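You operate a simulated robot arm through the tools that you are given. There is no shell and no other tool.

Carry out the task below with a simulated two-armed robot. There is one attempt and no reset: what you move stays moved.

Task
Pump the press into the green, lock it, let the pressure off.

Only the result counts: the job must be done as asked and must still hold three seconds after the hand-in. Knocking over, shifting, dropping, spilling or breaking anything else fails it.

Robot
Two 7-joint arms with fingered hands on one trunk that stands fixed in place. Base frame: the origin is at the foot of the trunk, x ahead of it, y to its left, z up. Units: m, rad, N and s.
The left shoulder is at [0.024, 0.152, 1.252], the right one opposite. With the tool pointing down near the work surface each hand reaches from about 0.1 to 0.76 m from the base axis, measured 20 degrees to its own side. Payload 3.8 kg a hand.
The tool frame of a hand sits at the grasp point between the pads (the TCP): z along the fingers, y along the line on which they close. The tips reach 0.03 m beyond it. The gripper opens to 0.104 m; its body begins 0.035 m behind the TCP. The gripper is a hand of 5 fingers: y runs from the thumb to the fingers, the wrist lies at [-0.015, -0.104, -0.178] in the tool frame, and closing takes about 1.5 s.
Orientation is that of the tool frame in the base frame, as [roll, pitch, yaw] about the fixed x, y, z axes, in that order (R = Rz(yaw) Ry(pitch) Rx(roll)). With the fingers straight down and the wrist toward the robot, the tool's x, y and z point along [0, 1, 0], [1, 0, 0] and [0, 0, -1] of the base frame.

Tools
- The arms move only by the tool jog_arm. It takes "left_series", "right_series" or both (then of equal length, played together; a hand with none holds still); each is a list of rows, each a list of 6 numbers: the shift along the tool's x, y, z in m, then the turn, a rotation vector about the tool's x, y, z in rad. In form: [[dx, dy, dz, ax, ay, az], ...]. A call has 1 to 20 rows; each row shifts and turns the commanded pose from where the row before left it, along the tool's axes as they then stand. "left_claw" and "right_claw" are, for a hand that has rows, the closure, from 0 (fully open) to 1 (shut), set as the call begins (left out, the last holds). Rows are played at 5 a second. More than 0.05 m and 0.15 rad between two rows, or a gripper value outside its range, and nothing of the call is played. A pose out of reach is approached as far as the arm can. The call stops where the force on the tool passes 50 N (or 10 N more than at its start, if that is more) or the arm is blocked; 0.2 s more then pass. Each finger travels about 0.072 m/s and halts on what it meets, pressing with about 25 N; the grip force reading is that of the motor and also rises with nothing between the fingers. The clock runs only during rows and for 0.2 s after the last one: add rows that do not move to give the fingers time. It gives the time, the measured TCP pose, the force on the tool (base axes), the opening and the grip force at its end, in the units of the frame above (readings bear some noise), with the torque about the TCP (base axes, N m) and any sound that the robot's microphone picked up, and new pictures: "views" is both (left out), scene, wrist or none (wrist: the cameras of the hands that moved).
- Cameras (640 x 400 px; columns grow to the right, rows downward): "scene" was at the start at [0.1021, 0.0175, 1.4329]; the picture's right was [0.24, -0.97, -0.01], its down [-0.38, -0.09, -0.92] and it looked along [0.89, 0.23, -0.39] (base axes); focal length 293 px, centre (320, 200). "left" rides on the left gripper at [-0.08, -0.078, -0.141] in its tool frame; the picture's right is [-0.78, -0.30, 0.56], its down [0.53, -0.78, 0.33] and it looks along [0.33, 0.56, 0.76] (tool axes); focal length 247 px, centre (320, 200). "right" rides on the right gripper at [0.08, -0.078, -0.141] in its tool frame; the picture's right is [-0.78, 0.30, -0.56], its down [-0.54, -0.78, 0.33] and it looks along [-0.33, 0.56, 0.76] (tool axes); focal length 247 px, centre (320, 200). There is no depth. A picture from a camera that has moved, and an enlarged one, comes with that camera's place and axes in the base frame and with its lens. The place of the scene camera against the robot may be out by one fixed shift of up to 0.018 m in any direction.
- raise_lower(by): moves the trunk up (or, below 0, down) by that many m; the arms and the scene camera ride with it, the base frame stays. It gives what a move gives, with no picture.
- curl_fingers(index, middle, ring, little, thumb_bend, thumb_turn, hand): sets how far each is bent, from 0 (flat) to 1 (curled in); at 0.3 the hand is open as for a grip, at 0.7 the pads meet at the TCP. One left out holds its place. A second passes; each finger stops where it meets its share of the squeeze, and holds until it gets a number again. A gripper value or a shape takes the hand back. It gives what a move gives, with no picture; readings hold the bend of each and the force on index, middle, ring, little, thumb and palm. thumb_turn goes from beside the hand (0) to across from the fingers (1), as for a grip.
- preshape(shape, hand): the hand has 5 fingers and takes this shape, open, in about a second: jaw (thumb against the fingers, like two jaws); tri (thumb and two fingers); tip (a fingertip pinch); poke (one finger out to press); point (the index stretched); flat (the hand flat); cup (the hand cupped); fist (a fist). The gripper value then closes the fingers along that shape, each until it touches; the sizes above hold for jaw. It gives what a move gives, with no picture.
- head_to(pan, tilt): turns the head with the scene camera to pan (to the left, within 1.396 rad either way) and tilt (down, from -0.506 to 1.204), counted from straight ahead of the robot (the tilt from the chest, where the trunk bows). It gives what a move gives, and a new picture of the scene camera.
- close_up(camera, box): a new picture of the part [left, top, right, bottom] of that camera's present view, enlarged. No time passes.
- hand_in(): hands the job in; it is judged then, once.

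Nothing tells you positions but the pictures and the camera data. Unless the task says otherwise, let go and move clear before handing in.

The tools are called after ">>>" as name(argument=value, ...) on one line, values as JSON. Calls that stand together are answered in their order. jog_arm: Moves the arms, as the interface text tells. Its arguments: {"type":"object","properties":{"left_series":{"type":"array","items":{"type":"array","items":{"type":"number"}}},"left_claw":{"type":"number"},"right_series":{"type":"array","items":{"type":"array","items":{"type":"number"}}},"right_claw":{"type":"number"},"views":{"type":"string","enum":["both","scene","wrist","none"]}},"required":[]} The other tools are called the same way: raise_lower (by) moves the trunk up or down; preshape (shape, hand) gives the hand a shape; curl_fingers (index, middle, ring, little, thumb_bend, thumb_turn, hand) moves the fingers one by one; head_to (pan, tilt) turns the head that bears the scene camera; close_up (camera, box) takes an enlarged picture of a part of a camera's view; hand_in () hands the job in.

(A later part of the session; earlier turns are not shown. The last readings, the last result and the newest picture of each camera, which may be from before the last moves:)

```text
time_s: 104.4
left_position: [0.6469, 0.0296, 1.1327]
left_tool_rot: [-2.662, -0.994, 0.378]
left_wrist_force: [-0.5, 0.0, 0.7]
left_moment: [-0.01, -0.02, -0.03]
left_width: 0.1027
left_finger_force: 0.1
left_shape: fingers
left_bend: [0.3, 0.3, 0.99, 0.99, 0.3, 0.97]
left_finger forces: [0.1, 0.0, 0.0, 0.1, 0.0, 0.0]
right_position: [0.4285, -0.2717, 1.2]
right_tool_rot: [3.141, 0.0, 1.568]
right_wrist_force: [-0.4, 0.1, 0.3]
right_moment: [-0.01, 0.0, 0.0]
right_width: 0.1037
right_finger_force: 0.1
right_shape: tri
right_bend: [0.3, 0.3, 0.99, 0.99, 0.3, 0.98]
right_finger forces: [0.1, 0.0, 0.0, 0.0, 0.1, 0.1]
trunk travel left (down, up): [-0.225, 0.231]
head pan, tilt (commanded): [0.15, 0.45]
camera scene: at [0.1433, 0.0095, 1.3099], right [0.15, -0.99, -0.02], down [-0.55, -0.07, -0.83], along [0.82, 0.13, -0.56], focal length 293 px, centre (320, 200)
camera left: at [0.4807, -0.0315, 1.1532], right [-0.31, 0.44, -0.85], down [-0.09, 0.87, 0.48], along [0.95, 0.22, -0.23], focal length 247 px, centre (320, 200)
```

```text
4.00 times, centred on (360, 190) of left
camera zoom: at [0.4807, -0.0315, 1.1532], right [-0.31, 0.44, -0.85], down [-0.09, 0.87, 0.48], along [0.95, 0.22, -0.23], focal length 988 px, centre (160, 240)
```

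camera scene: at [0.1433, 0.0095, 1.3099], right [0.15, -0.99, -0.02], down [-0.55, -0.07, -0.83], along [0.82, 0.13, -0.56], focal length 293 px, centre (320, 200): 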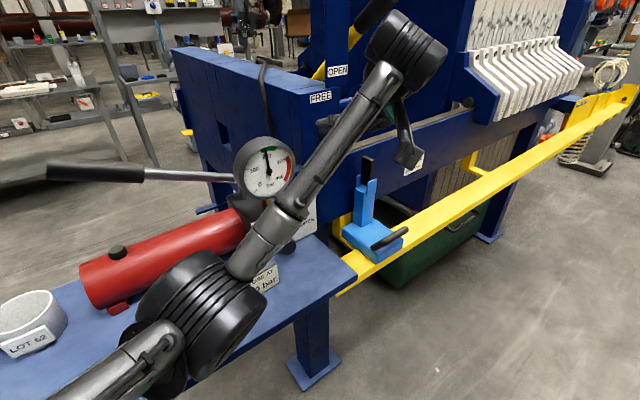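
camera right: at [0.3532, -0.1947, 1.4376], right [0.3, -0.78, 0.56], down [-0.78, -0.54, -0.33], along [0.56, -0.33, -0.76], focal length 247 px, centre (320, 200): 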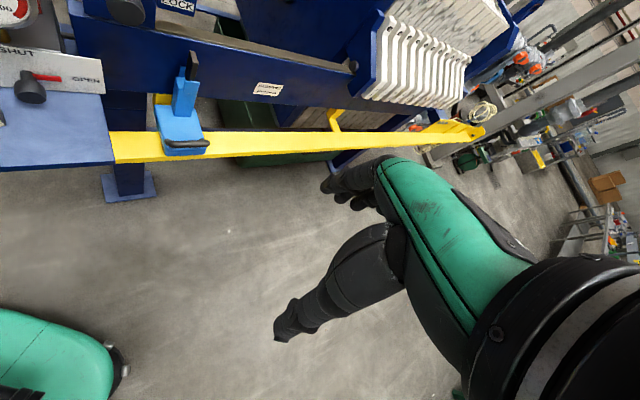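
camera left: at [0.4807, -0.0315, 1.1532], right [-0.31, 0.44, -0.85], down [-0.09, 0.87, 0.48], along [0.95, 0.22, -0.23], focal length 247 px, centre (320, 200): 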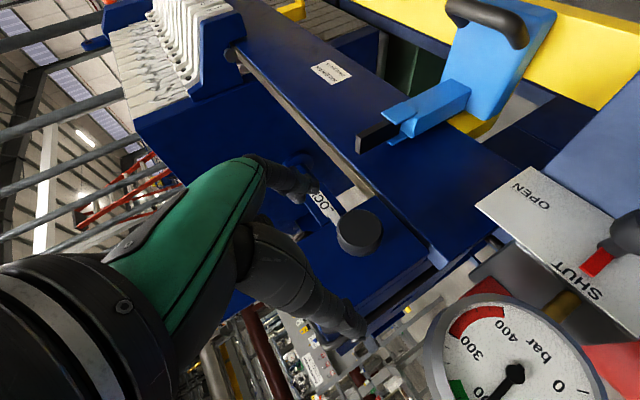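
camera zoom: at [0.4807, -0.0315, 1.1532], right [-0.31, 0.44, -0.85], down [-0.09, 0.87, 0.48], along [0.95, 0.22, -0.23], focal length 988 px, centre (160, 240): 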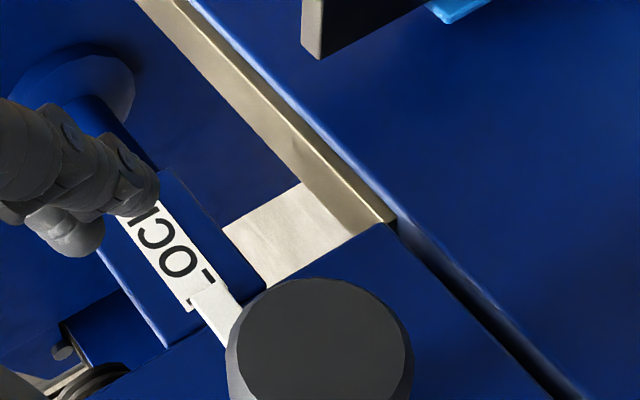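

The stop was felt (torque levelled off near 0.3 N·m) and the pointer lies on LOCK with the gauge still at 200 bar. Next I must reopen the valve. I'm backing the hand away upward and tipping it to the valve angle, watching the elbow.

>>> jog_arm(left_series=[[-0.0005, -0.0312, -0.0193, 0, 0, 0], [-0.0005, -0.0312, -0.0193, 0, 0, 0], [-0.0005, -0.0312, -0.0193, 0, 0, 0], [0, 0, 0, 0, -0.1455, 0], [0, 0, 0, 0, -0.1455, 0], [0, 0, 0, 0, -0.1455, 0]], views="both")

>>> head_to(pan=0.6, tilt=0.6)

```text
time_s: 105.8
left_position: [0.5838, 0.0496, 1.1701]
left_tool_rot: [-2.834, -0.588, 0.612]
left_wrist_force: [1.4, 0.2, -0.5]
left_moment: [-0.02, 0.04, -0.04]
left_width: 0.1027
left_finger_force: 0.1
left_shape: fingers
left_bend: [0.3, 0.3, 0.99, 0.99, 0.3, 0.97]
left_finger forces: [0.0, 0.0, 0.0, 0.0, 0.0, 0.0]
left hand out of reach, approached as far as the arm can: row 5, 6
right_position: [0.4311, -0.2718, 1.1973]
right_tool_rot: [-3.14, 0.0, 1.569]
right_wrist_force: [0.3, -0.3, 0.5]
right_moment: [-0.01, 0.04, 0.01]
right_width: 0.1035
right_finger_force: 0.0
right_shape: tri
right_bend: [0.3, 0.3, 0.99, 0.99, 0.3, 0.98]
right_finger forces: [0.0, 0.0, 0.0, 0.0, 0.0, 0.0]
trunk travel left (down, up): [-0.225, 0.231]
head pan, tilt (commanded): [0.15, 0.45]
camera scene: at [0.1452, 0.0094, 1.3096], right [0.15, -0.99, -0.02], down [-0.55, -0.07, -0.83], along [0.82, 0.13, -0.56], focal length 293 px, centre (320, 200)
camera left: at [0.4398, -0.0122, 1.2582], right [-0.59, 0.14, -0.8], down [-0.08, 0.97, 0.23], along [0.8, 0.2, -0.56], focal length 247 px, centre (320, 200)
```

scene: 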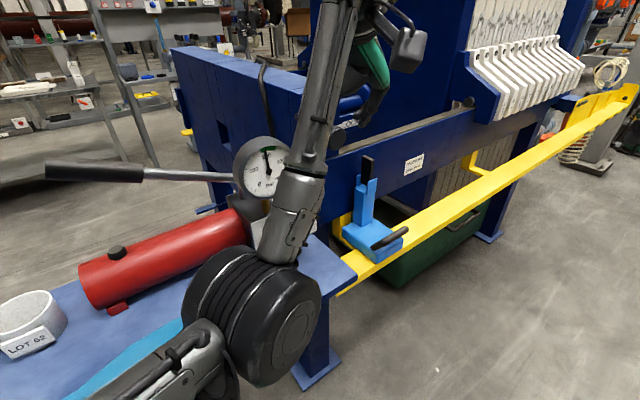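
left: 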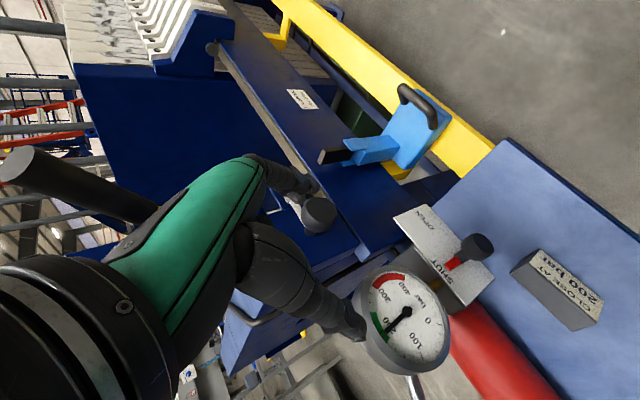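

```text
time_s: 106.7
left_position: [0.5816, 0.0498, 1.1705]
left_tool_rot: [-2.835, -0.59, 0.613]
left_wrist_force: [-0.7, 0.4, 0.2]
left_moment: [0.01, 0.02, 0.0]
left_width: 0.1029
left_finger_force: 0.2
left_shape: fingers
left_bend: [0.3, 0.3, 0.99, 0.99, 0.3, 0.97]
left_finger forces: [0.1, 0.0, 0.1, 0.0, 0.0, 0.1]
right_position: [0.4298, -0.2728, 1.1965]
right_tool_rot: [-3.14, 0.001, 1.57]
right_wrist_force: [0.6, 0.0, -0.1]
right_moment: [0.0, -0.06, -0.02]
right_width: 0.1034
right_finger_force: 0.1
right_shape: tri
right_bend: [0.3, 0.3, 0.99, 0.99, 0.3, 0.98]
right_finger forces: [0.1, 0.0, 0.0, 0.1, 0.0, 0.0]
trunk travel left (down, up): [-0.225, 0.231]
head pan, tilt (commanded): [0.6, 0.6]
camera scene: at [0.1244, 0.0445, 1.299], right [0.56, -0.83, -0.08], down [-0.58, -0.32, -0.75], along [0.59, 0.47, -0.66], focal length 293 px, centre (320, 200)
```

scene: 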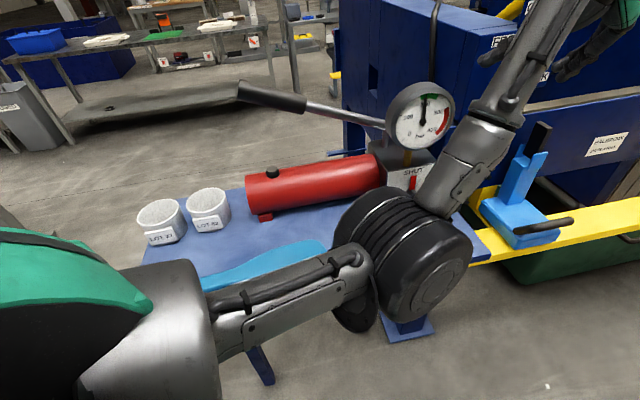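

The gauge still shows 200. The left elbow has folded down in front of me, so the arm is near its limits in this posture. I'll raise the trunk and take the hand back to its starting pose on the left so that the elbow opens outward again, then repeat the approach that worked for the valve.

>>> raise_lower(by=0.1)

>>> jog_arm(left_series=[[0.0064, -0.0414, 0.0201, 0, 0, 0], [0.0064, -0.0414, 0.0201, 0, 0, 0], [0.0064, -0.0414, 0.0201, 0, 0, 0], [0.0064, -0.0414, 0.0201, 0, 0, 0], [0.0064, -0.0414, 0.0201, 0, 0, 0], [0.0064, -0.0414, 0.0201, 0, 0, 0], [0.0064, -0.0414, 0.0201, 0, 0, 0], [0.0064, -0.0414, 0.0201, 0, 0, 0]], views="both")

```text
time_s: 108.0
left_position: [0.583, 0.0497, 1.271]
left_tool_rot: [-2.831, -0.585, 0.612]
left_wrist_force: [0.2, -0.1, -1.0]
left_moment: [0.01, 0.02, 0.02]
left_width: 0.1029
left_finger_force: 0.0
left_shape: fingers
left_bend: [0.3, 0.3, 0.99, 0.99, 0.3, 0.97]
left_finger forces: [0.0, 0.0, 0.1, 0.1, 0.0, 0.0]
right_position: [0.4311, -0.2733, 1.2971]
right_tool_rot: [-3.14, 0.001, 1.568]
right_wrist_force: [-0.4, 0.6, -0.7]
right_moment: [0.0, 0.01, 0.01]
right_width: 0.1035
right_finger_force: 0.1
right_shape: tri
right_bend: [0.3, 0.3, 0.99, 0.99, 0.3, 0.98]
right_finger forces: [0.0, 0.1, 0.2, 0.0, 0.0, 0.1]
trunk travel left (down, up): [-0.325, 0.131]
head pan, tilt (commanded): [0.6, 0.6]
```

```text
time_s: 109.8
left_position: [0.4734, 0.3987, 1.2379]
left_tool_rot: [-2.834, -0.589, 0.613]
left_wrist_force: [-0.4, 0.2, -0.1]
left_moment: [-0.05, 0.01, 0.0]
left_width: 0.103
left_finger_force: 0.0
left_shape: fingers
left_bend: [0.3, 0.3, 0.99, 0.99, 0.3, 0.97]
left_finger forces: [0.1, 0.0, 0.0, 0.1, 0.0, 0.0]
left hand out of reach, approached as far as the arm can: row 2, 3, 4, 5, 6
right_position: [0.4301, -0.2709, 1.2982]
right_tool_rot: [-3.141, -0.001, 1.57]
right_wrist_force: [0.4, 0.1, 0.0]
right_moment: [-0.05, -0.02, 0.01]
right_width: 0.1036
right_finger_force: 0.1
right_shape: tri
right_bend: [0.3, 0.3, 0.99, 0.99, 0.3, 0.98]
right_finger forces: [0.1, 0.1, 0.0, 0.1, 0.0, 0.0]
trunk travel left (down, up): [-0.325, 0.131]
head pan, tilt (commanded): [0.6, 0.6]
camera scene: at [0.0834, 0.046, 1.4116], right [0.56, -0.83, -0.03], down [-0.5, -0.32, -0.8], along [0.65, 0.47, -0.6], focal length 293 px, centre (320, 200)
camera left: at [0.3307, 0.3352, 1.3254], right [-0.59, 0.14, -0.8], down [-0.08, 0.97, 0.23], along [0.8, 0.2, -0.56], focal length 247 px, centre (320, 200)
```

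scene: 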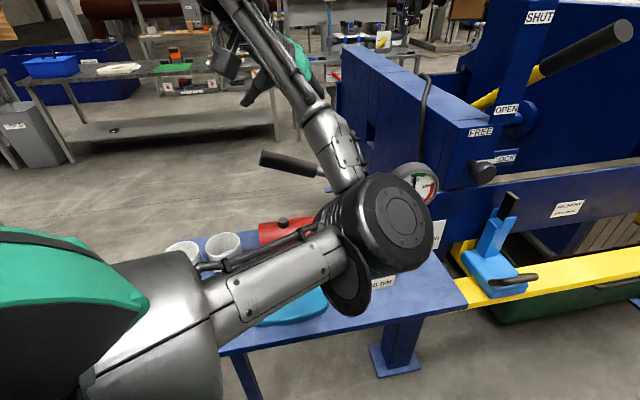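
left: 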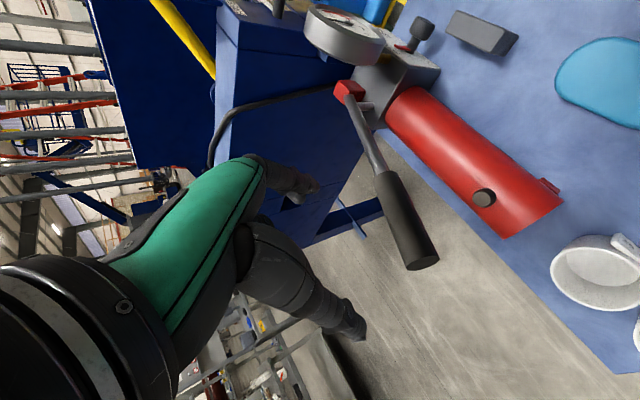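

The elbow is on the inner side now. I'm rotating the hand back to its initial straight-down orientation to see whether the elbow swings out.

>>> jog_arm(left_series=[[0, 0, 0, -0.0002, -0.0849, -0.1045], [0, 0, 0, -0.0002, -0.0849, -0.1045], [0, 0, 0, -0.0002, -0.0849, -0.1045], [0, 0, 0, -0.0002, -0.0849, -0.1045], [0, 0, 0, -0.0002, -0.0849, -0.1045], [0, 0, 0, -0.0002, -0.0849, -0.1045], [0, 0, 0, -0.0002, -0.0849, -0.1045], [0, 0, 0, -0.0002, -0.0849, -0.1045]], views="scene")

```text
time_s: 111.6
left_position: [0.4742, 0.3956, 1.2381]
left_tool_rot: [3.138, 0.006, 1.577]
left_wrist_force: [0.2, -0.1, -0.2]
left_moment: [0.02, -0.02, -0.01]
left_width: 0.1029
left_finger_force: 0.2
left_shape: fingers
left_bend: [0.3, 0.3, 0.99, 0.99, 0.3, 0.97]
left_finger forces: [0.0, 0.0, 0.0, 0.0, 0.1, 0.0]
right_position: [0.4302, -0.2725, 1.2965]
right_tool_rot: [-3.14, 0.0, 1.569]
right_wrist_force: [1.0, 0.2, -0.3]
right_moment: [0.0, -0.01, -0.02]
right_width: 0.1038
right_finger_force: 0.0
right_shape: tri
right_bend: [0.3, 0.3, 0.99, 0.99, 0.3, 0.98]
right_finger forces: [0.0, 0.0, 0.0, 0.1, 0.1, 0.0]
trunk travel left (down, up): [-0.325, 0.131]
head pan, tilt (commanded): [0.6, 0.6]
camera scene: at [0.0838, 0.0449, 1.4116], right [0.56, -0.83, -0.03], down [-0.5, -0.32, -0.8], along [0.65, 0.47, -0.6], focal length 293 px, centre (320, 200)
```

scene: 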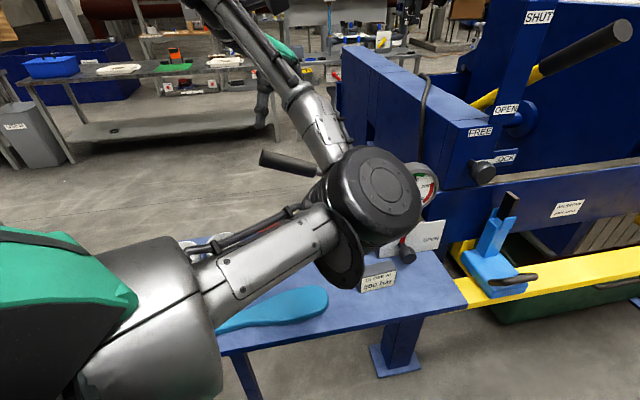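

The elbow keeps its side because the arm has spare freedom. I'll twist the hand clockwise about the vertical, high above the bench, to force the elbow outward.

>>> jog_arm(left_series=[[0, 0, 0, 0, 0, 0.145], [0, 0, 0, 0, 0, 0.145], [0, 0, 0, 0, 0, 0.145], [0, 0, 0, 0, 0, 0.145], [0, 0, 0, 0, 0, 0.145], [0, 0, 0, 0, 0, 0.145], [0, 0, 0, 0, 0, 0.145], [0, 0, 0, 0, 0, 0.145], [0, 0, 0, 0, 0, 0.145], [0, 0, 0, 0, 0, 0.145]], views="scene")

```text
time_s: 113.8
left_position: [0.4741, 0.396, 1.239]
left_tool_rot: [3.135, -0.003, 0.12]
left_wrist_force: [-0.2, 0.8, 0.1]
left_moment: [-0.01, -0.01, -0.01]
left_width: 0.103
left_finger_force: 0.1
left_shape: fingers
left_bend: [0.3, 0.3, 0.99, 0.99, 0.3, 0.97]
left_finger forces: [0.1, 0.0, 0.0, 0.0, 0.0, 0.0]
right_position: [0.4304, -0.2721, 1.2976]
right_tool_rot: [-3.14, -0.001, 1.57]
right_wrist_force: [0.0, 0.8, 0.1]
right_moment: [0.01, -0.01, 0.0]
right_width: 0.1038
right_finger_force: 0.0
right_shape: tri
right_bend: [0.3, 0.3, 0.99, 0.99, 0.3, 0.98]
right_finger forces: [0.1, 0.0, 0.1, 0.1, 0.0, 0.0]
trunk travel left (down, up): [-0.325, 0.131]
head pan, tilt (commanded): [0.6, 0.6]
camera scene: at [0.0838, 0.0452, 1.4116], right [0.56, -0.83, -0.03], down [-0.5, -0.32, -0.8], along [0.65, 0.47, -0.6], focal length 293 px, centre (320, 200)
```

scene: 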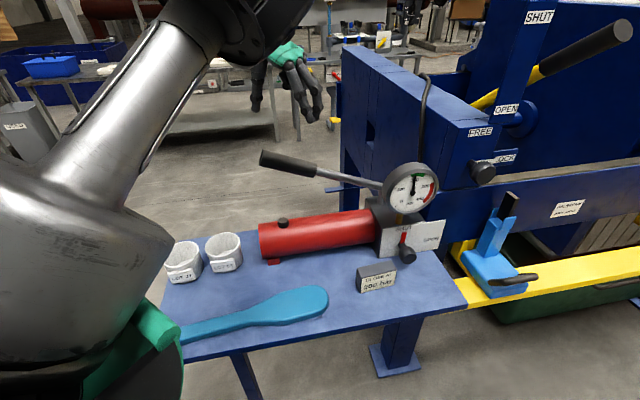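

The elbow swung up and out, and the whole bench is in clear view with everything in place and the gauge still green. I'm returning to the pose used before the first valve approach.

>>> jog_arm(left_series=[[0, 0, 0, 0, 0, -0.133], [0, 0, 0, 0, 0, -0.133], [0, 0, 0, 0, 0, -0.133], [0, 0, 0, 0, 0, -0.133], [0, 0, 0, 0, 0, -0.133], [-0.0343, 0.0256, -0.0026, 0, 0, 0], [-0.0343, 0.0256, -0.0026, 0, 0, 0], [-0.0343, 0.0256, -0.0026, 0, 0, 0], [-0.0343, 0.0256, -0.0026, 0, 0, 0], [-0.0343, 0.0256, -0.0026, 0, 0, 0], [-0.0343, 0.0256, -0.0026, 0, 0, 0], [-0.0343, 0.0256, -0.0026, 0, 0, 0]], views="scene")

>>> head_to(pan=0.3, tilt=0.7)

```text
time_s: 116.4
left_position: [0.466, 0.2145, 1.2714]
left_tool_rot: [3.138, -0.001, 0.788]
left_wrist_force: [-0.2, 0.4, 0.5]
left_moment: [0.05, 0.0, 0.01]
left_width: 0.1031
left_finger_force: 0.1
left_shape: fingers
left_bend: [0.3, 0.3, 0.99, 0.99, 0.3, 0.97]
left_finger forces: [0.0, 0.1, 0.0, 0.1, 0.1, 0.0]
left hand out of reach, approached as far as the arm can: row 7, 10, 11, 12
right_position: [0.4298, -0.2741, 1.2985]
right_tool_rot: [-3.14, -0.002, 1.568]
right_wrist_force: [0.4, 0.1, -0.4]
right_moment: [0.02, -0.04, 0.02]
right_width: 0.1037
right_finger_force: 0.0
right_shape: tri
right_bend: [0.3, 0.3, 0.99, 0.99, 0.3, 0.98]
right_finger forces: [0.0, 0.0, 0.1, 0.1, 0.1, 0.0]
trunk travel left (down, up): [-0.325, 0.131]
head pan, tilt (commanded): [0.6, 0.6]
camera scene: at [0.0834, 0.0433, 1.4117], right [0.56, -0.83, -0.03], down [-0.5, -0.32, -0.8], along [0.65, 0.47, -0.6], focal length 293 px, centre (320, 200)
```

scene: 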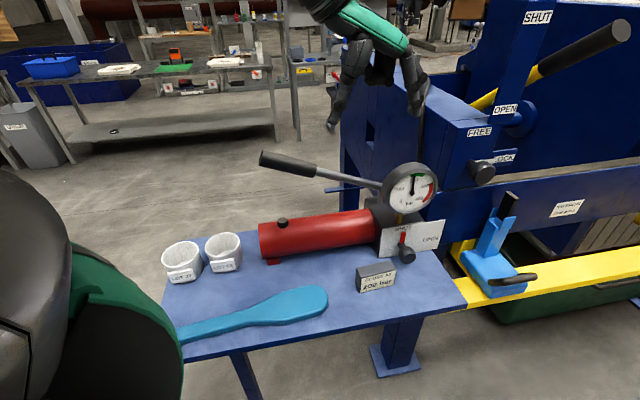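

```text
time_s: 117.2
left_position: [0.4656, 0.2159, 1.2694]
left_tool_rot: [3.135, 0.003, 0.789]
left_wrist_force: [0.2, -0.6, 0.0]
left_moment: [-0.02, -0.03, 0.03]
left_width: 0.103
left_finger_force: 0.0
left_shape: fingers
left_bend: [0.3, 0.3, 0.99, 0.99, 0.3, 0.97]
left_finger forces: [0.0, 0.0, 0.1, 0.0, 0.0, 0.1]
right_position: [0.4308, -0.2728, 1.2975]
right_tool_rot: [-3.14, 0.001, 1.57]
right_wrist_force: [0.1, 0.6, -0.3]
right_moment: [-0.03, 0.02, -0.02]
right_width: 0.1035
right_finger_force: 0.1
right_shape: tri
right_bend: [0.3, 0.3, 0.99, 0.99, 0.3, 0.98]
right_finger forces: [0.1, 0.1, 0.0, 0.0, 0.0, 0.1]
trunk travel left (down, up): [-0.325, 0.131]
head pan, tilt (commanded): [0.3, 0.7]
camera scene: at [0.0867, 0.0382, 1.4092], right [0.5, -0.87, -0.02], down [-0.55, -0.29, -0.79], along [0.67, 0.4, -0.62], focal length 293 px, centre (320, 200)
```

scene: 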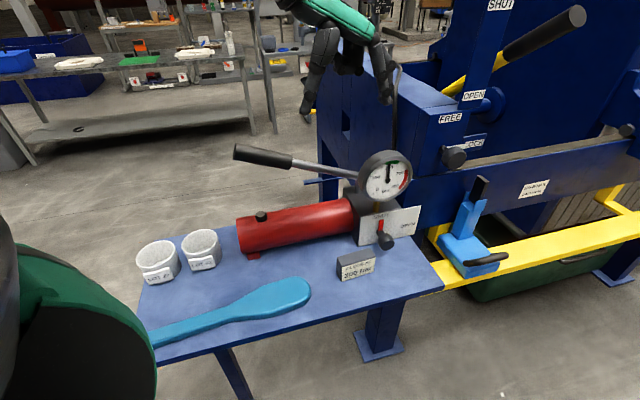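

The head didn't pan fully to the right: my left forearm is now passing close beside it. I'll move the hand back left and twist further clockwise so the elbow goes fully out to the left.

>>> jog_arm(left_series=[[0.0333, -0.0303, 0.0075, 0, 0, 0], [0.0333, -0.0303, 0.0075, 0, 0, 0], [0.0333, -0.0303, 0.0075, 0, 0, 0], [0.0333, -0.0303, 0.0075, 0, 0, 0], [0, 0, 0, 0, 0, 0.145], [0, 0, 0, 0, 0, 0.145], [0, 0, 0, 0, 0, 0.145], [0, 0, 0, 0, 0, 0.145], [0, 0, 0, 0, 0, 0.145], [0, 0, 0, 0, 0, 0.145], [0, 0, 0, 0, 0, 0.145], [0, 0, 0, 0, 0, 0.145]], views="scene")

```text
time_s: 119.8
left_position: [0.4746, 0.3952, 1.2393]
left_tool_rot: [3.138, -0.008, -0.374]
left_wrist_force: [-0.1, 0.6, -1.0]
left_moment: [0.04, -0.04, -0.02]
left_width: 0.1028
left_finger_force: 0.0
left_shape: fingers
left_bend: [0.3, 0.3, 0.99, 0.99, 0.3, 0.97]
left_finger forces: [0.1, 0.0, 0.1, 0.1, 0.0, 0.0]
right_position: [0.4295, -0.2723, 1.2969]
right_tool_rot: [-3.139, -0.001, 1.568]
right_wrist_force: [-0.1, -0.2, 0.4]
right_moment: [0.04, 0.03, 0.01]
right_width: 0.1035
right_finger_force: 0.0
right_shape: tri
right_bend: [0.3, 0.3, 0.99, 0.99, 0.3, 0.98]
right_finger forces: [0.0, 0.0, 0.0, 0.0, 0.0, 0.1]
trunk travel left (down, up): [-0.325, 0.131]
head pan, tilt (commanded): [0.3, 0.7]
camera scene: at [0.0916, 0.0205, 1.4026], right [0.3, -0.96, -0.01], down [-0.65, -0.19, -0.73], along [0.7, 0.23, -0.68], focal length 293 px, centre (320, 200)
```

scene: 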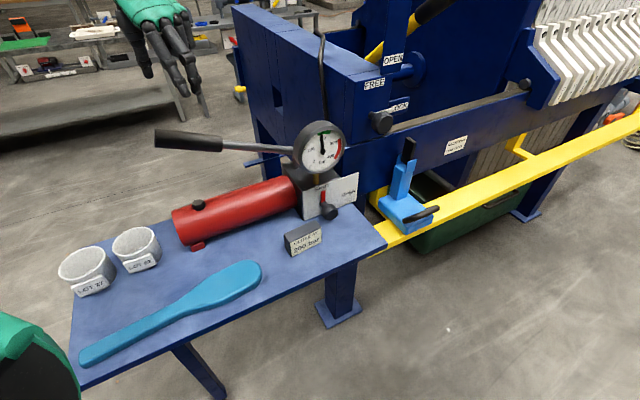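

The head is free again and the bench is in clear view. I'll compare the paddle with the earlier pictures from the same head pose.

>>> close_up(camera="scene", box=[40, 200, 360, 400])

>>> head_to(pan=0.3, tilt=0.499)

```text
2.00 times, centred on (200, 300) of scene
camera zoom: at [0.0916, 0.0205, 1.4026], right [0.3, -0.96, -0.01], down [-0.65, -0.19, -0.73], along [0.7, 0.23, -0.68], focal length 587 px, centre (560, 0)
```

zoom: 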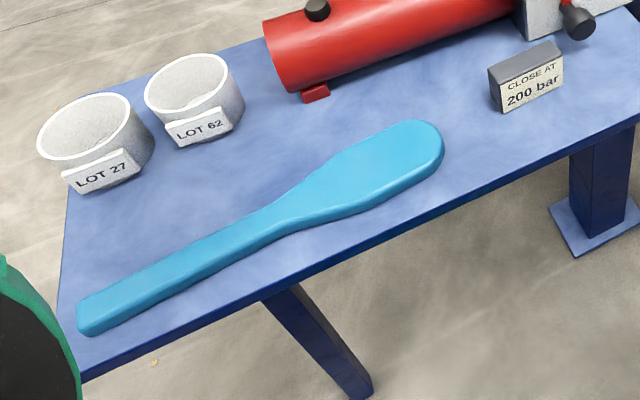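

```text
time_s: 120.5
left_position: [0.475, 0.3949, 1.2389]
left_tool_rot: [3.138, -0.006, -0.371]
left_wrist_force: [-0.3, 0.1, 0.4]
left_moment: [0.0, 0.02, 0.03]
left_width: 0.1033
left_finger_force: 0.0
left_shape: fingers
left_bend: [0.3, 0.3, 0.99, 0.99, 0.3, 0.97]
left_finger forces: [0.0, 0.0, 0.0, 0.1, 0.0, 0.0]
right_position: [0.4304, -0.2723, 1.2968]
right_tool_rot: [-3.139, -0.001, 1.567]
right_wrist_force: [0.7, 0.1, -0.3]
right_moment: [0.01, -0.01, 0.0]
right_width: 0.1037
right_finger_force: 0.0
right_shape: tri
right_bend: [0.3, 0.3, 0.99, 0.99, 0.3, 0.98]
right_finger forces: [0.0, 0.1, 0.0, 0.0, 0.1, 0.0]
trunk travel left (down, up): [-0.325, 0.131]
head pan, tilt (commanded): [0.3, 0.499]
camera scene: at [0.0982, 0.0218, 1.42], right [0.3, -0.96, -0.01], down [-0.5, -0.14, -0.86], along [0.81, 0.26, -0.52], focal length 293 px, centre (320, 200)
```

scene: 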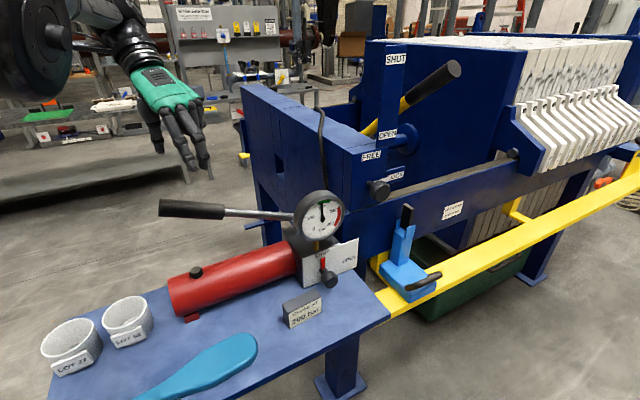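

The paddle's blade is in place; its handle may have shifted slightly from the elbow contact, so I'll keep the elbow well away from now on. I'm twisting further clockwise to bring the elbow fully outboard.

>>> jog_arm(left_series=[[0, 0, 0, 0, 0, 0.145], [0, 0, 0, 0, 0, 0.145], [0, 0, 0, 0, 0, 0.145], [0, 0, 0, 0, 0, 0.145], [0, 0, 0, 0, 0, 0.145], [0, 0, 0, 0, 0, 0.145]], views="scene")

>>> head_to(pan=0.9, tilt=0.2)

```text
time_s: 121.9
left_position: [0.4477, 0.376, 1.2134]
left_tool_rot: [-3.137, -0.003, -0.895]
left_wrist_force: [-0.5, -0.4, -0.3]
left_moment: [0.0, 0.02, 0.0]
left_width: 0.1036
left_finger_force: 0.0
left_shape: fingers
left_bend: [0.3, 0.3, 0.99, 0.99, 0.3, 0.97]
left_finger forces: [0.1, 0.0, 0.0, 0.0, 0.0, 0.0]
left hand out of reach, approached as far as the arm can: row 1, 2, 3, 4, 5, 6
right_position: [0.4283, -0.2727, 1.2979]
right_tool_rot: [-3.14, -0.001, 1.569]
right_wrist_force: [0.7, -0.3, 0.0]
right_moment: [-0.02, 0.04, -0.01]
right_width: 0.104
right_finger_force: 0.1
right_shape: tri
right_bend: [0.3, 0.3, 0.99, 0.99, 0.3, 0.98]
right_finger forces: [0.1, 0.0, 0.1, 0.0, 0.1, 0.1]
trunk travel left (down, up): [-0.325, 0.131]
head pan, tilt (commanded): [0.3, 0.499]
camera scene: at [0.0982, 0.0218, 1.42], right [0.3, -0.96, -0.01], down [-0.5, -0.14, -0.86], along [0.82, 0.26, -0.52], focal length 293 px, centre (320, 200)
```

scene: 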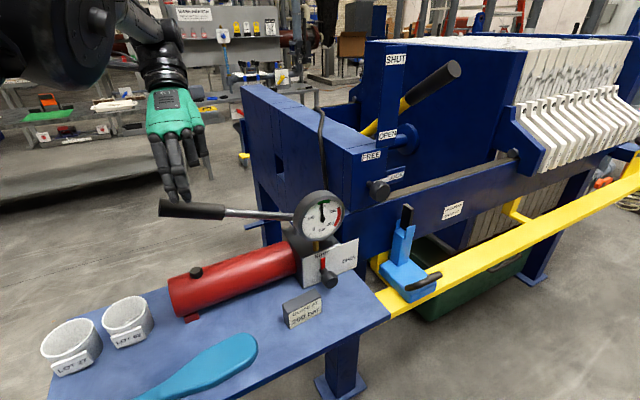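

```text
time_s: 122.9
left_position: [0.4474, 0.3769, 1.2131]
left_tool_rot: [-3.135, -0.004, -0.895]
left_wrist_force: [0.1, 0.0, 0.6]
left_moment: [0.0, 0.02, -0.02]
left_width: 0.1032
left_finger_force: 0.1
left_shape: fingers
left_bend: [0.3, 0.3, 0.99, 0.99, 0.3, 0.97]
left_finger forces: [0.0, 0.0, 0.0, 0.1, 0.0, 0.0]
right_position: [0.4303, -0.2724, 1.2968]
right_tool_rot: [-3.14, 0.001, 1.57]
right_wrist_force: [0.1, 0.1, 0.4]
right_moment: [-0.01, -0.01, 0.0]
right_width: 0.1039
right_finger_force: 0.0
right_shape: tri
right_bend: [0.3, 0.3, 0.99, 0.99, 0.3, 0.98]
right_finger forces: [0.1, 0.1, 0.0, 0.0, 0.1, 0.0]
trunk travel left (down, up): [-0.325, 0.131]
head pan, tilt (commanded): [0.901, 0.201]
camera scene: at [0.0706, 0.0678, 1.449], right [0.78, -0.62, -0.04], down [-0.17, -0.16, -0.97], along [0.6, 0.77, -0.23], focal length 293 px, centre (320, 200)
```

scene: 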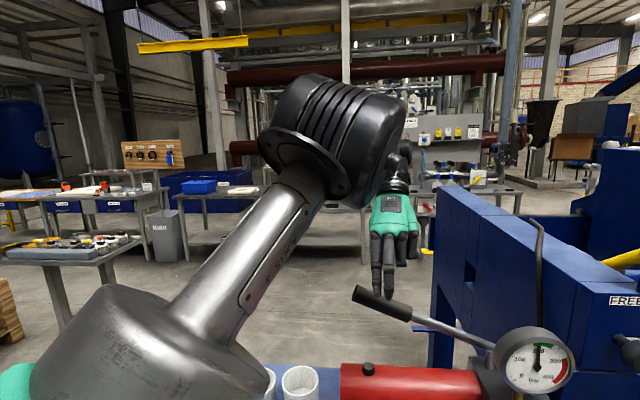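

The elbow is now high and to the left, like in the first approach. I'll turn the head to the right to give the forearm room, rotate the hand back to the valve heading and move across again.

>>> head_to(pan=-0.3, tilt=0.5)

>>> jog_arm(left_series=[[0, 0, 0, 0, 0, -0.14], [0, 0, 0, 0, 0, -0.14], [0, 0, 0, 0, 0, -0.14], [0, 0, 0, 0, 0, -0.14], [0, 0, 0, 0, 0, -0.14], [0, 0, 0, 0, 0, -0.14], [0, 0, 0, 0, 0, -0.14], [0, 0, 0, 0, 0, -0.14], [0, 0, 0, 0, 0, -0.14], [0, 0, 0, 0, 0, -0.14], [0, 0, 0, 0, 0, -0.14], [0, 0, 0, 0, 0, -0.14]], views="none")

>>> jog_arm(left_series=[[-0.0297, 0.0263, -0.0063, 0, 0, 0], [-0.0297, 0.0263, -0.0063, 0, 0, 0], [-0.0297, 0.0263, -0.0063, 0, 0, 0], [-0.0297, 0.0263, -0.0063, 0, 0, 0], [-0.0297, 0.0263, -0.0063, 0, 0, 0], [-0.0297, 0.0263, -0.0063, 0, 0, 0], [-0.0297, 0.0263, -0.0063, 0, 0, 0]], views="both")

```text
time_s: 124.3
left_position: [0.4465, 0.3753, 1.2141]
left_tool_rot: [-3.136, -0.004, -0.896]
left_wrist_force: [-0.2, -0.1, 0.4]
left_moment: [0.06, 0.0, 0.0]
left_width: 0.1034
left_finger_force: 0.0
left_shape: fingers
left_bend: [0.3, 0.3, 0.99, 0.99, 0.3, 0.97]
left_finger forces: [0.0, 0.0, 0.0, 0.1, 0.0, 0.0]
right_position: [0.4305, -0.2714, 1.2961]
right_tool_rot: [-3.138, 0.001, 1.569]
right_wrist_force: [-0.4, -1.0, -0.3]
right_moment: [0.06, -0.02, -0.01]
right_width: 0.1038
right_finger_force: 0.1
right_shape: tri
right_bend: [0.3, 0.3, 0.99, 0.99, 0.3, 0.98]
right_finger forces: [0.1, 0.0, 0.1, 0.0, 0.0, 0.0]
trunk travel left (down, up): [-0.325, 0.131]
head pan, tilt (commanded): [-0.3, 0.499]
camera scene: at [0.0982, -0.0321, 1.4201], right [-0.29, -0.96, 0.01], down [-0.5, 0.14, -0.86], along [0.82, -0.26, -0.52], focal length 293 px, centre (320, 200)
```

scene: 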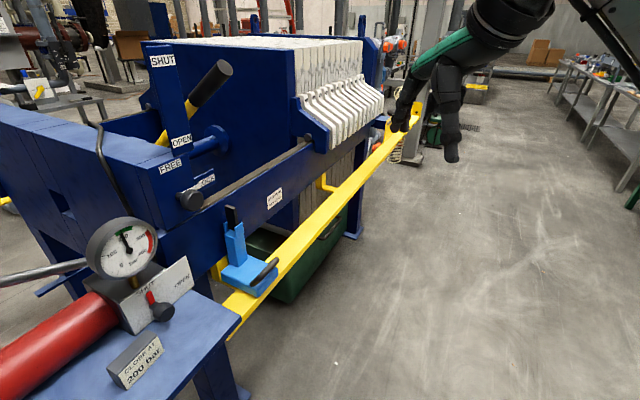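

```text
time_s: 126.9
left_position: [0.4477, 0.3762, 1.2144]
left_tool_rot: [3.14, -0.004, 0.787]
left_wrist_force: [0.2, -0.2, -0.4]
left_moment: [0.01, 0.01, 0.0]
left_width: 0.1034
left_finger_force: 0.1
left_shape: fingers
left_bend: [0.3, 0.3, 0.99, 0.99, 0.3, 0.97]
left_finger forces: [0.0, 0.0, 0.0, 0.0, 0.0, 0.0]
right_position: [0.4301, -0.2727, 1.297]
right_tool_rot: [-3.141, -0.001, 1.569]
right_wrist_force: [-0.1, -0.5, -0.8]
right_moment: [-0.01, 0.02, 0.0]
right_width: 0.1035
right_finger_force: 0.1
right_shape: tri
right_bend: [0.3, 0.3, 0.99, 0.99, 0.3, 0.98]
right_finger forces: [0.0, 0.0, 0.0, 0.1, 0.1, 0.0]
trunk travel left (down, up): [-0.325, 0.131]
head pan, tilt (commanded): [-0.3, 0.499]
```

```text
time_s: 127.9
left_position: [0.4252, 0.2401, 1.1397]
left_tool_rot: [-2.991, 0.184, 0.822]
left_wrist_force: [0.7, 0.0, -0.2]
left_moment: [-0.01, 0.01, 0.02]
left_width: 0.103
left_finger_force: 0.0
left_shape: fingers
left_bend: [0.3, 0.3, 0.99, 0.99, 0.3, 0.97]
left_finger forces: [0.0, 0.1, 0.0, 0.0, 0.1, 0.0]
left hand out of reach, approached as far as the arm can: row 4
right_position: [0.4351, -0.2727, 1.2955]
right_tool_rot: [-3.139, -0.001, 1.569]
right_wrist_force: [0.3, -0.3, 0.4]
right_moment: [0.01, 0.02, 0.0]
right_width: 0.1036
right_finger_force: 0.0
right_shape: tri
right_bend: [0.3, 0.3, 0.99, 0.99, 0.3, 0.98]
right_finger forces: [0.0, 0.0, 0.0, 0.1, 0.0, 0.0]
trunk travel left (down, up): [-0.325, 0.131]
head pan, tilt (commanded): [-0.3, 0.499]
stopped in row 4 (left hand): the arm was blocked; the commanded pose is now the measured one
camera scene: at [0.1038, -0.0315, 1.4266], right [-0.28, -0.96, 0.01], down [-0.44, 0.12, -0.89], along [0.85, -0.26, -0.45], focal length 293 px, centre (320, 200)
camera left: at [0.3508, 0.2416, 1.3038], right [-0.86, -0.37, -0.36], down [-0.27, 0.91, -0.31], along [0.44, -0.17, -0.88], focal length 247 px, centre (320, 200)
```

scene: 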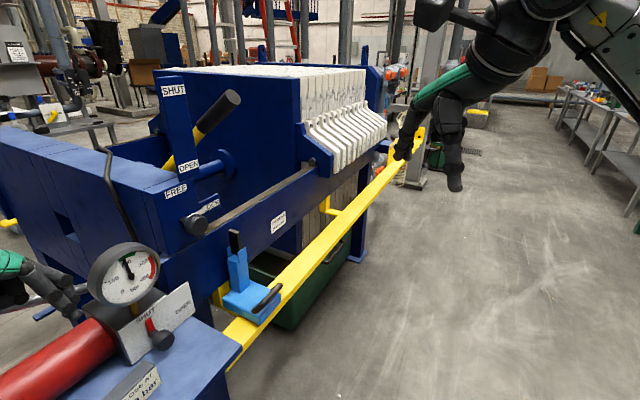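
left: 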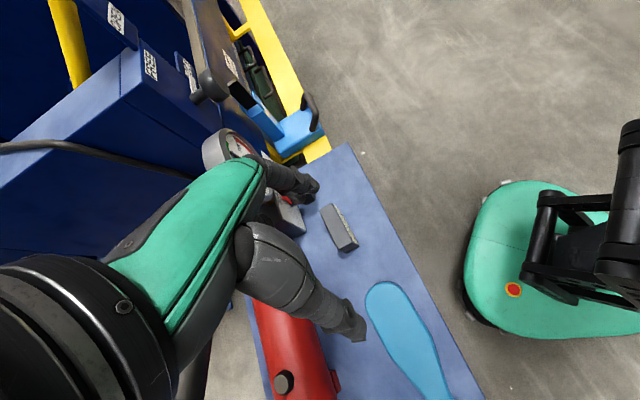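

The forearm ran into the head, so I stopped. Since the elbow is now high, I'll route the hand further forward, away from the head, back off up and forward first, and restore its orientation.

>>> jog_arm(left_series=[[0.0179, -0.0016, -0.034, 0, 0, 0], [0.0179, -0.0016, -0.034, 0, 0, 0], [0.0179, -0.0016, -0.034, 0, 0, 0], [0.0179, -0.0016, -0.034, 0, 0, 0], [0, 0, 0, -0.072, 0.0935, 0.003], [0, 0, 0, -0.072, 0.0935, 0.003]], views="both")

>>> head_to(pan=0.45, tilt=0.3)

```text
time_s: 129.3
left_position: [0.4955, 0.2987, 1.2648]
left_tool_rot: [3.138, -0.011, 0.798]
left_wrist_force: [-0.4, 0.3, 0.8]
left_moment: [0.06, 0.0, 0.01]
left_width: 0.1033
left_finger_force: 0.0
left_shape: fingers
left_bend: [0.3, 0.3, 0.99, 0.99, 0.3, 0.97]
left_finger forces: [0.0, 0.0, 0.0, 0.0, 0.0, 0.0]
right_position: [0.4285, -0.2737, 1.2986]
right_tool_rot: [3.141, 0.0, 1.569]
right_wrist_force: [0.2, 0.0, 0.0]
right_moment: [0.01, 0.04, 0.0]
right_width: 0.1036
right_finger_force: 0.1
right_shape: tri
right_bend: [0.3, 0.3, 0.99, 0.99, 0.3, 0.98]
right_finger forces: [0.0, 0.0, 0.0, 0.0, 0.0, 0.1]
trunk travel left (down, up): [-0.325, 0.131]
head pan, tilt (commanded): [-0.3, 0.499]
camera scene: at [0.0958, -0.0327, 1.4203], right [-0.3, -0.96, 0.01], down [-0.5, 0.14, -0.86], along [0.82, -0.26, -0.52], focal length 293 px, centre (320, 200)
camera left: at [0.3833, 0.2958, 1.4052], right [-0.75, -0.35, -0.57], down [-0.18, 0.93, -0.33], along [0.64, -0.14, -0.76], focal length 247 px, centre (320, 200)
```

scene: 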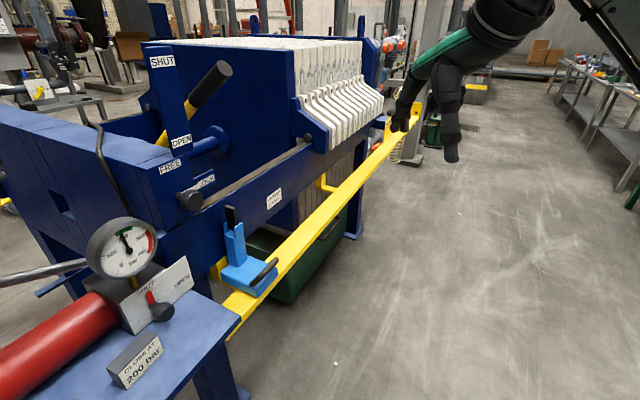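
left: 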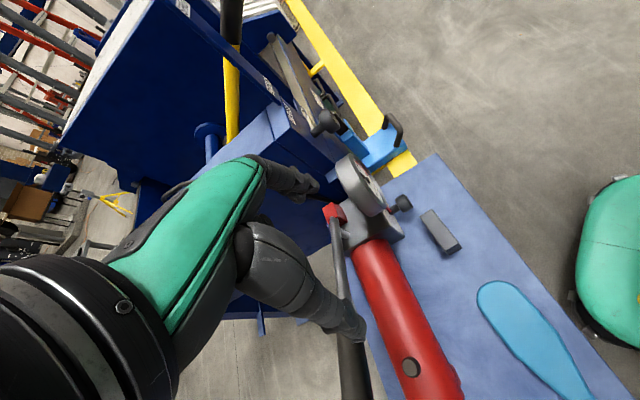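

```text
time_s: 130.4
left_position: [0.4971, 0.3003, 1.2644]
left_tool_rot: [-3.142, -0.006, 0.799]
left_wrist_force: [-0.1, 0.3, 0.2]
left_moment: [0.02, 0.01, 0.0]
left_width: 0.1031
left_finger_force: 0.0
left_shape: fingers
left_bend: [0.3, 0.3, 0.99, 0.99, 0.3, 0.97]
left_finger forces: [0.0, 0.0, 0.1, 0.0, 0.1, 0.1]
right_position: [0.4298, -0.2725, 1.2977]
right_tool_rot: [-3.139, 0.0, 1.57]
right_wrist_force: [0.6, 0.3, 0.5]
right_moment: [-0.03, 0.0, 0.0]
right_width: 0.1037
right_finger_force: 0.0
right_shape: tri
right_bend: [0.3, 0.3, 0.99, 0.99, 0.3, 0.98]
right_finger forces: [0.0, 0.0, 0.0, 0.0, 0.0, 0.0]
trunk travel left (down, up): [-0.325, 0.131]
head pan, tilt (commanded): [0.45, 0.3]
camera scene: at [0.0962, 0.0352, 1.4385], right [0.43, -0.9, -0.02], down [-0.31, -0.13, -0.94], along [0.85, 0.42, -0.34], focal length 293 px, centre (320, 200)
```

scene: 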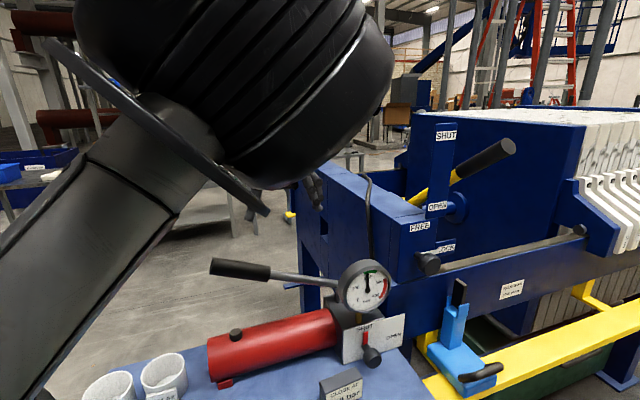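

With the elbow high, the hand must stay low and forward when crossing. I'll turn the head aside and route the hand in front of the pump (clear of gauge and block), checking with the wrist camera.

>>> head_to(pan=-0.35, tilt=0.45)

>>> jog_arm(left_series=[[-0.0225, 0.0058, 0.036, 0, 0, 0], [-0.0225, 0.0058, 0.036, 0, 0, 0], [-0.0225, 0.0058, 0.036, 0, 0, 0], [-0.0225, 0.0058, 0.036, 0, 0, 0]], views="both")

```text
time_s: 131.6
left_position: [0.4978, 0.2993, 1.2632]
left_tool_rot: [-3.14, -0.006, 0.802]
left_wrist_force: [0.4, -0.4, 0.5]
left_moment: [0.0, -0.01, 0.0]
left_width: 0.1032
left_finger_force: 0.1
left_shape: fingers
left_bend: [0.3, 0.3, 0.99, 0.99, 0.3, 0.97]
left_finger forces: [0.0, 0.0, 0.0, 0.0, 0.0, 0.0]
right_position: [0.4296, -0.2721, 1.2966]
right_tool_rot: [-3.14, 0.0, 1.568]
right_wrist_force: [0.8, -0.5, 0.1]
right_moment: [0.02, 0.01, -0.02]
right_width: 0.1037
right_finger_force: 0.0
right_shape: tri
right_bend: [0.3, 0.3, 0.99, 0.99, 0.3, 0.98]
right_finger forces: [0.0, 0.0, 0.0, 0.0, 0.0, 0.0]
trunk travel left (down, up): [-0.325, 0.131]
head pan, tilt (commanded): [-0.351, 0.45]
camera scene: at [0.0978, -0.0368, 1.4245], right [-0.34, -0.94, 0.02], down [-0.45, 0.15, -0.88], along [0.82, -0.31, -0.47], focal length 293 px, centre (320, 200)
```

scene: 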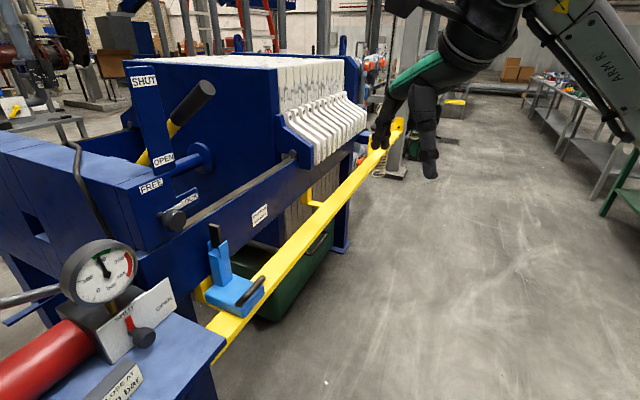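

```text
time_s: 132.6
left_position: [0.4571, 0.2362, 1.1202]
left_tool_rot: [3.139, -0.011, 0.794]
left_wrist_force: [-0.4, 0.5, -0.2]
left_moment: [0.0, -0.02, -0.03]
left_width: 0.1032
left_finger_force: 0.0
left_shape: fingers
left_bend: [0.3, 0.3, 0.99, 0.99, 0.3, 0.97]
left_finger forces: [0.0, 0.0, 0.0, 0.0, 0.0, 0.0]
left hand out of reach, approached as far as the arm can: row 4
right_position: [0.4307, -0.2725, 1.2974]
right_tool_rot: [-3.139, 0.001, 1.57]
right_wrist_force: [-0.6, 0.1, 0.7]
right_moment: [0.01, -0.02, -0.01]
right_width: 0.1039
right_finger_force: 0.0
right_shape: tri
right_bend: [0.3, 0.3, 0.99, 0.99, 0.3, 0.98]
right_finger forces: [0.1, 0.0, 0.0, 0.0, 0.0, 0.1]
trunk travel left (down, up): [-0.325, 0.131]
head pan, tilt (commanded): [-0.351, 0.45]
camera scene: at [0.0981, -0.0374, 1.4249], right [-0.35, -0.94, 0.02], down [-0.45, 0.15, -0.88], along [0.82, -0.31, -0.47], focal length 293 px, centre (320, 200)
camera left: at [0.3445, 0.2331, 1.261], right [-0.75, -0.34, -0.57], down [-0.18, 0.93, -0.33], along [0.64, -0.15, -0.76], focal length 247 px, centre (320, 200)
```

scene: 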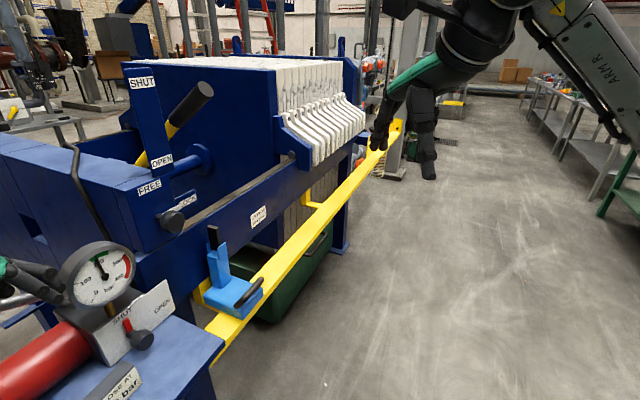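
left: 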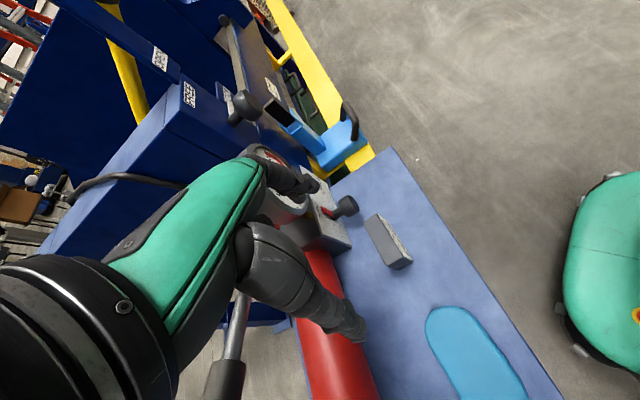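

>>> jog_arm(left_series=[[-0.0112, 0.0405, 0.0225, 0, 0, 0], [-0.0112, 0.0405, 0.0225, 0, 0, 0], [-0.0112, 0.0405, 0.0225, 0, 0, 0], [-0.0112, 0.0405, 0.0225, 0, 0, 0]], views="both")

```text
time_s: 133.3
left_position: [0.5283, 0.2128, 1.0679]
left_tool_rot: [3.138, -0.009, 0.798]
left_wrist_force: [-24.1, 7.6, 13.7]
left_moment: [-0.02, -0.89, 0.08]
left_width: 0.1032
left_finger_force: 17.2
left_shape: fingers
left_bend: [0.3, 0.3, 0.99, 0.99, 0.3, 0.98]
left_finger forces: [0.1, 8.6, 25.2, 0.0, 0.0, 0.0]
left hand out of reach, approached as far as the arm can: row 1, 2, 3
right_position: [0.4214, -0.2708, 1.301]
right_tool_rot: [3.136, 0.002, 1.57]
right_wrist_force: [-0.3, 0.4, -0.5]
right_moment: [0.01, 0.01, -0.01]
right_width: 0.1038
right_finger_force: 0.0
right_shape: tri
right_bend: [0.3, 0.3, 0.99, 0.99, 0.3, 0.98]
right_finger forces: [0.0, 0.0, 0.0, 0.0, 0.0, 0.1]
trunk travel left (down, up): [-0.325, 0.131]
head pan, tilt (commanded): [-0.351, 0.45]
stopped in row 3 (left hand): the force on the tool passed its limit at 65 N (the readings are from after the stop); the commanded pose is now the measured one
camera scene: at [0.088, -0.0337, 1.4254], right [-0.34, -0.94, 0.02], down [-0.44, 0.15, -0.88], along [0.83, -0.31, -0.47], focal length 293 px, centre (320, 200)
camera left: at [0.416, 0.211, 1.2078], right [-0.75, -0.35, -0.57], down [-0.18, 0.93, -0.33], along [0.64, -0.15, -0.76], focal length 247 px, centre (320, 200)
```

scene: 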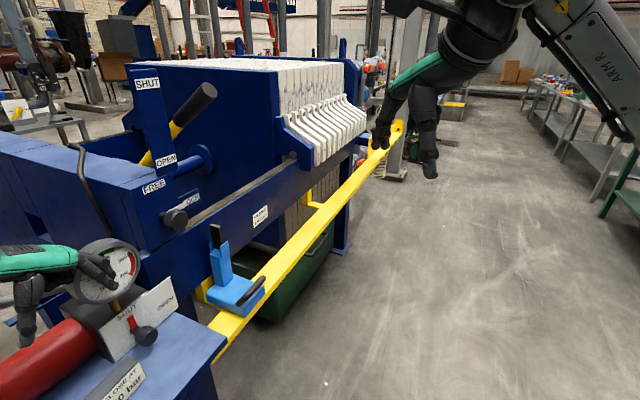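
left: 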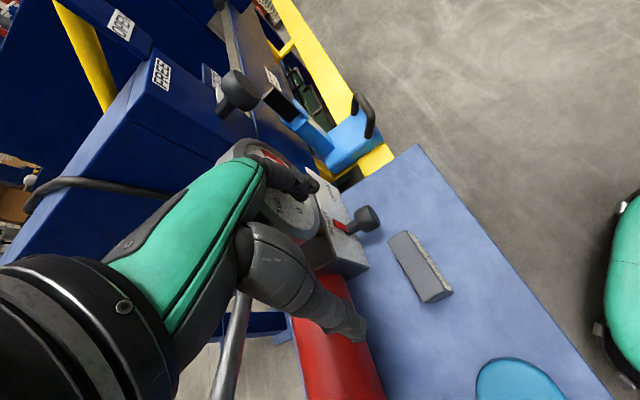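

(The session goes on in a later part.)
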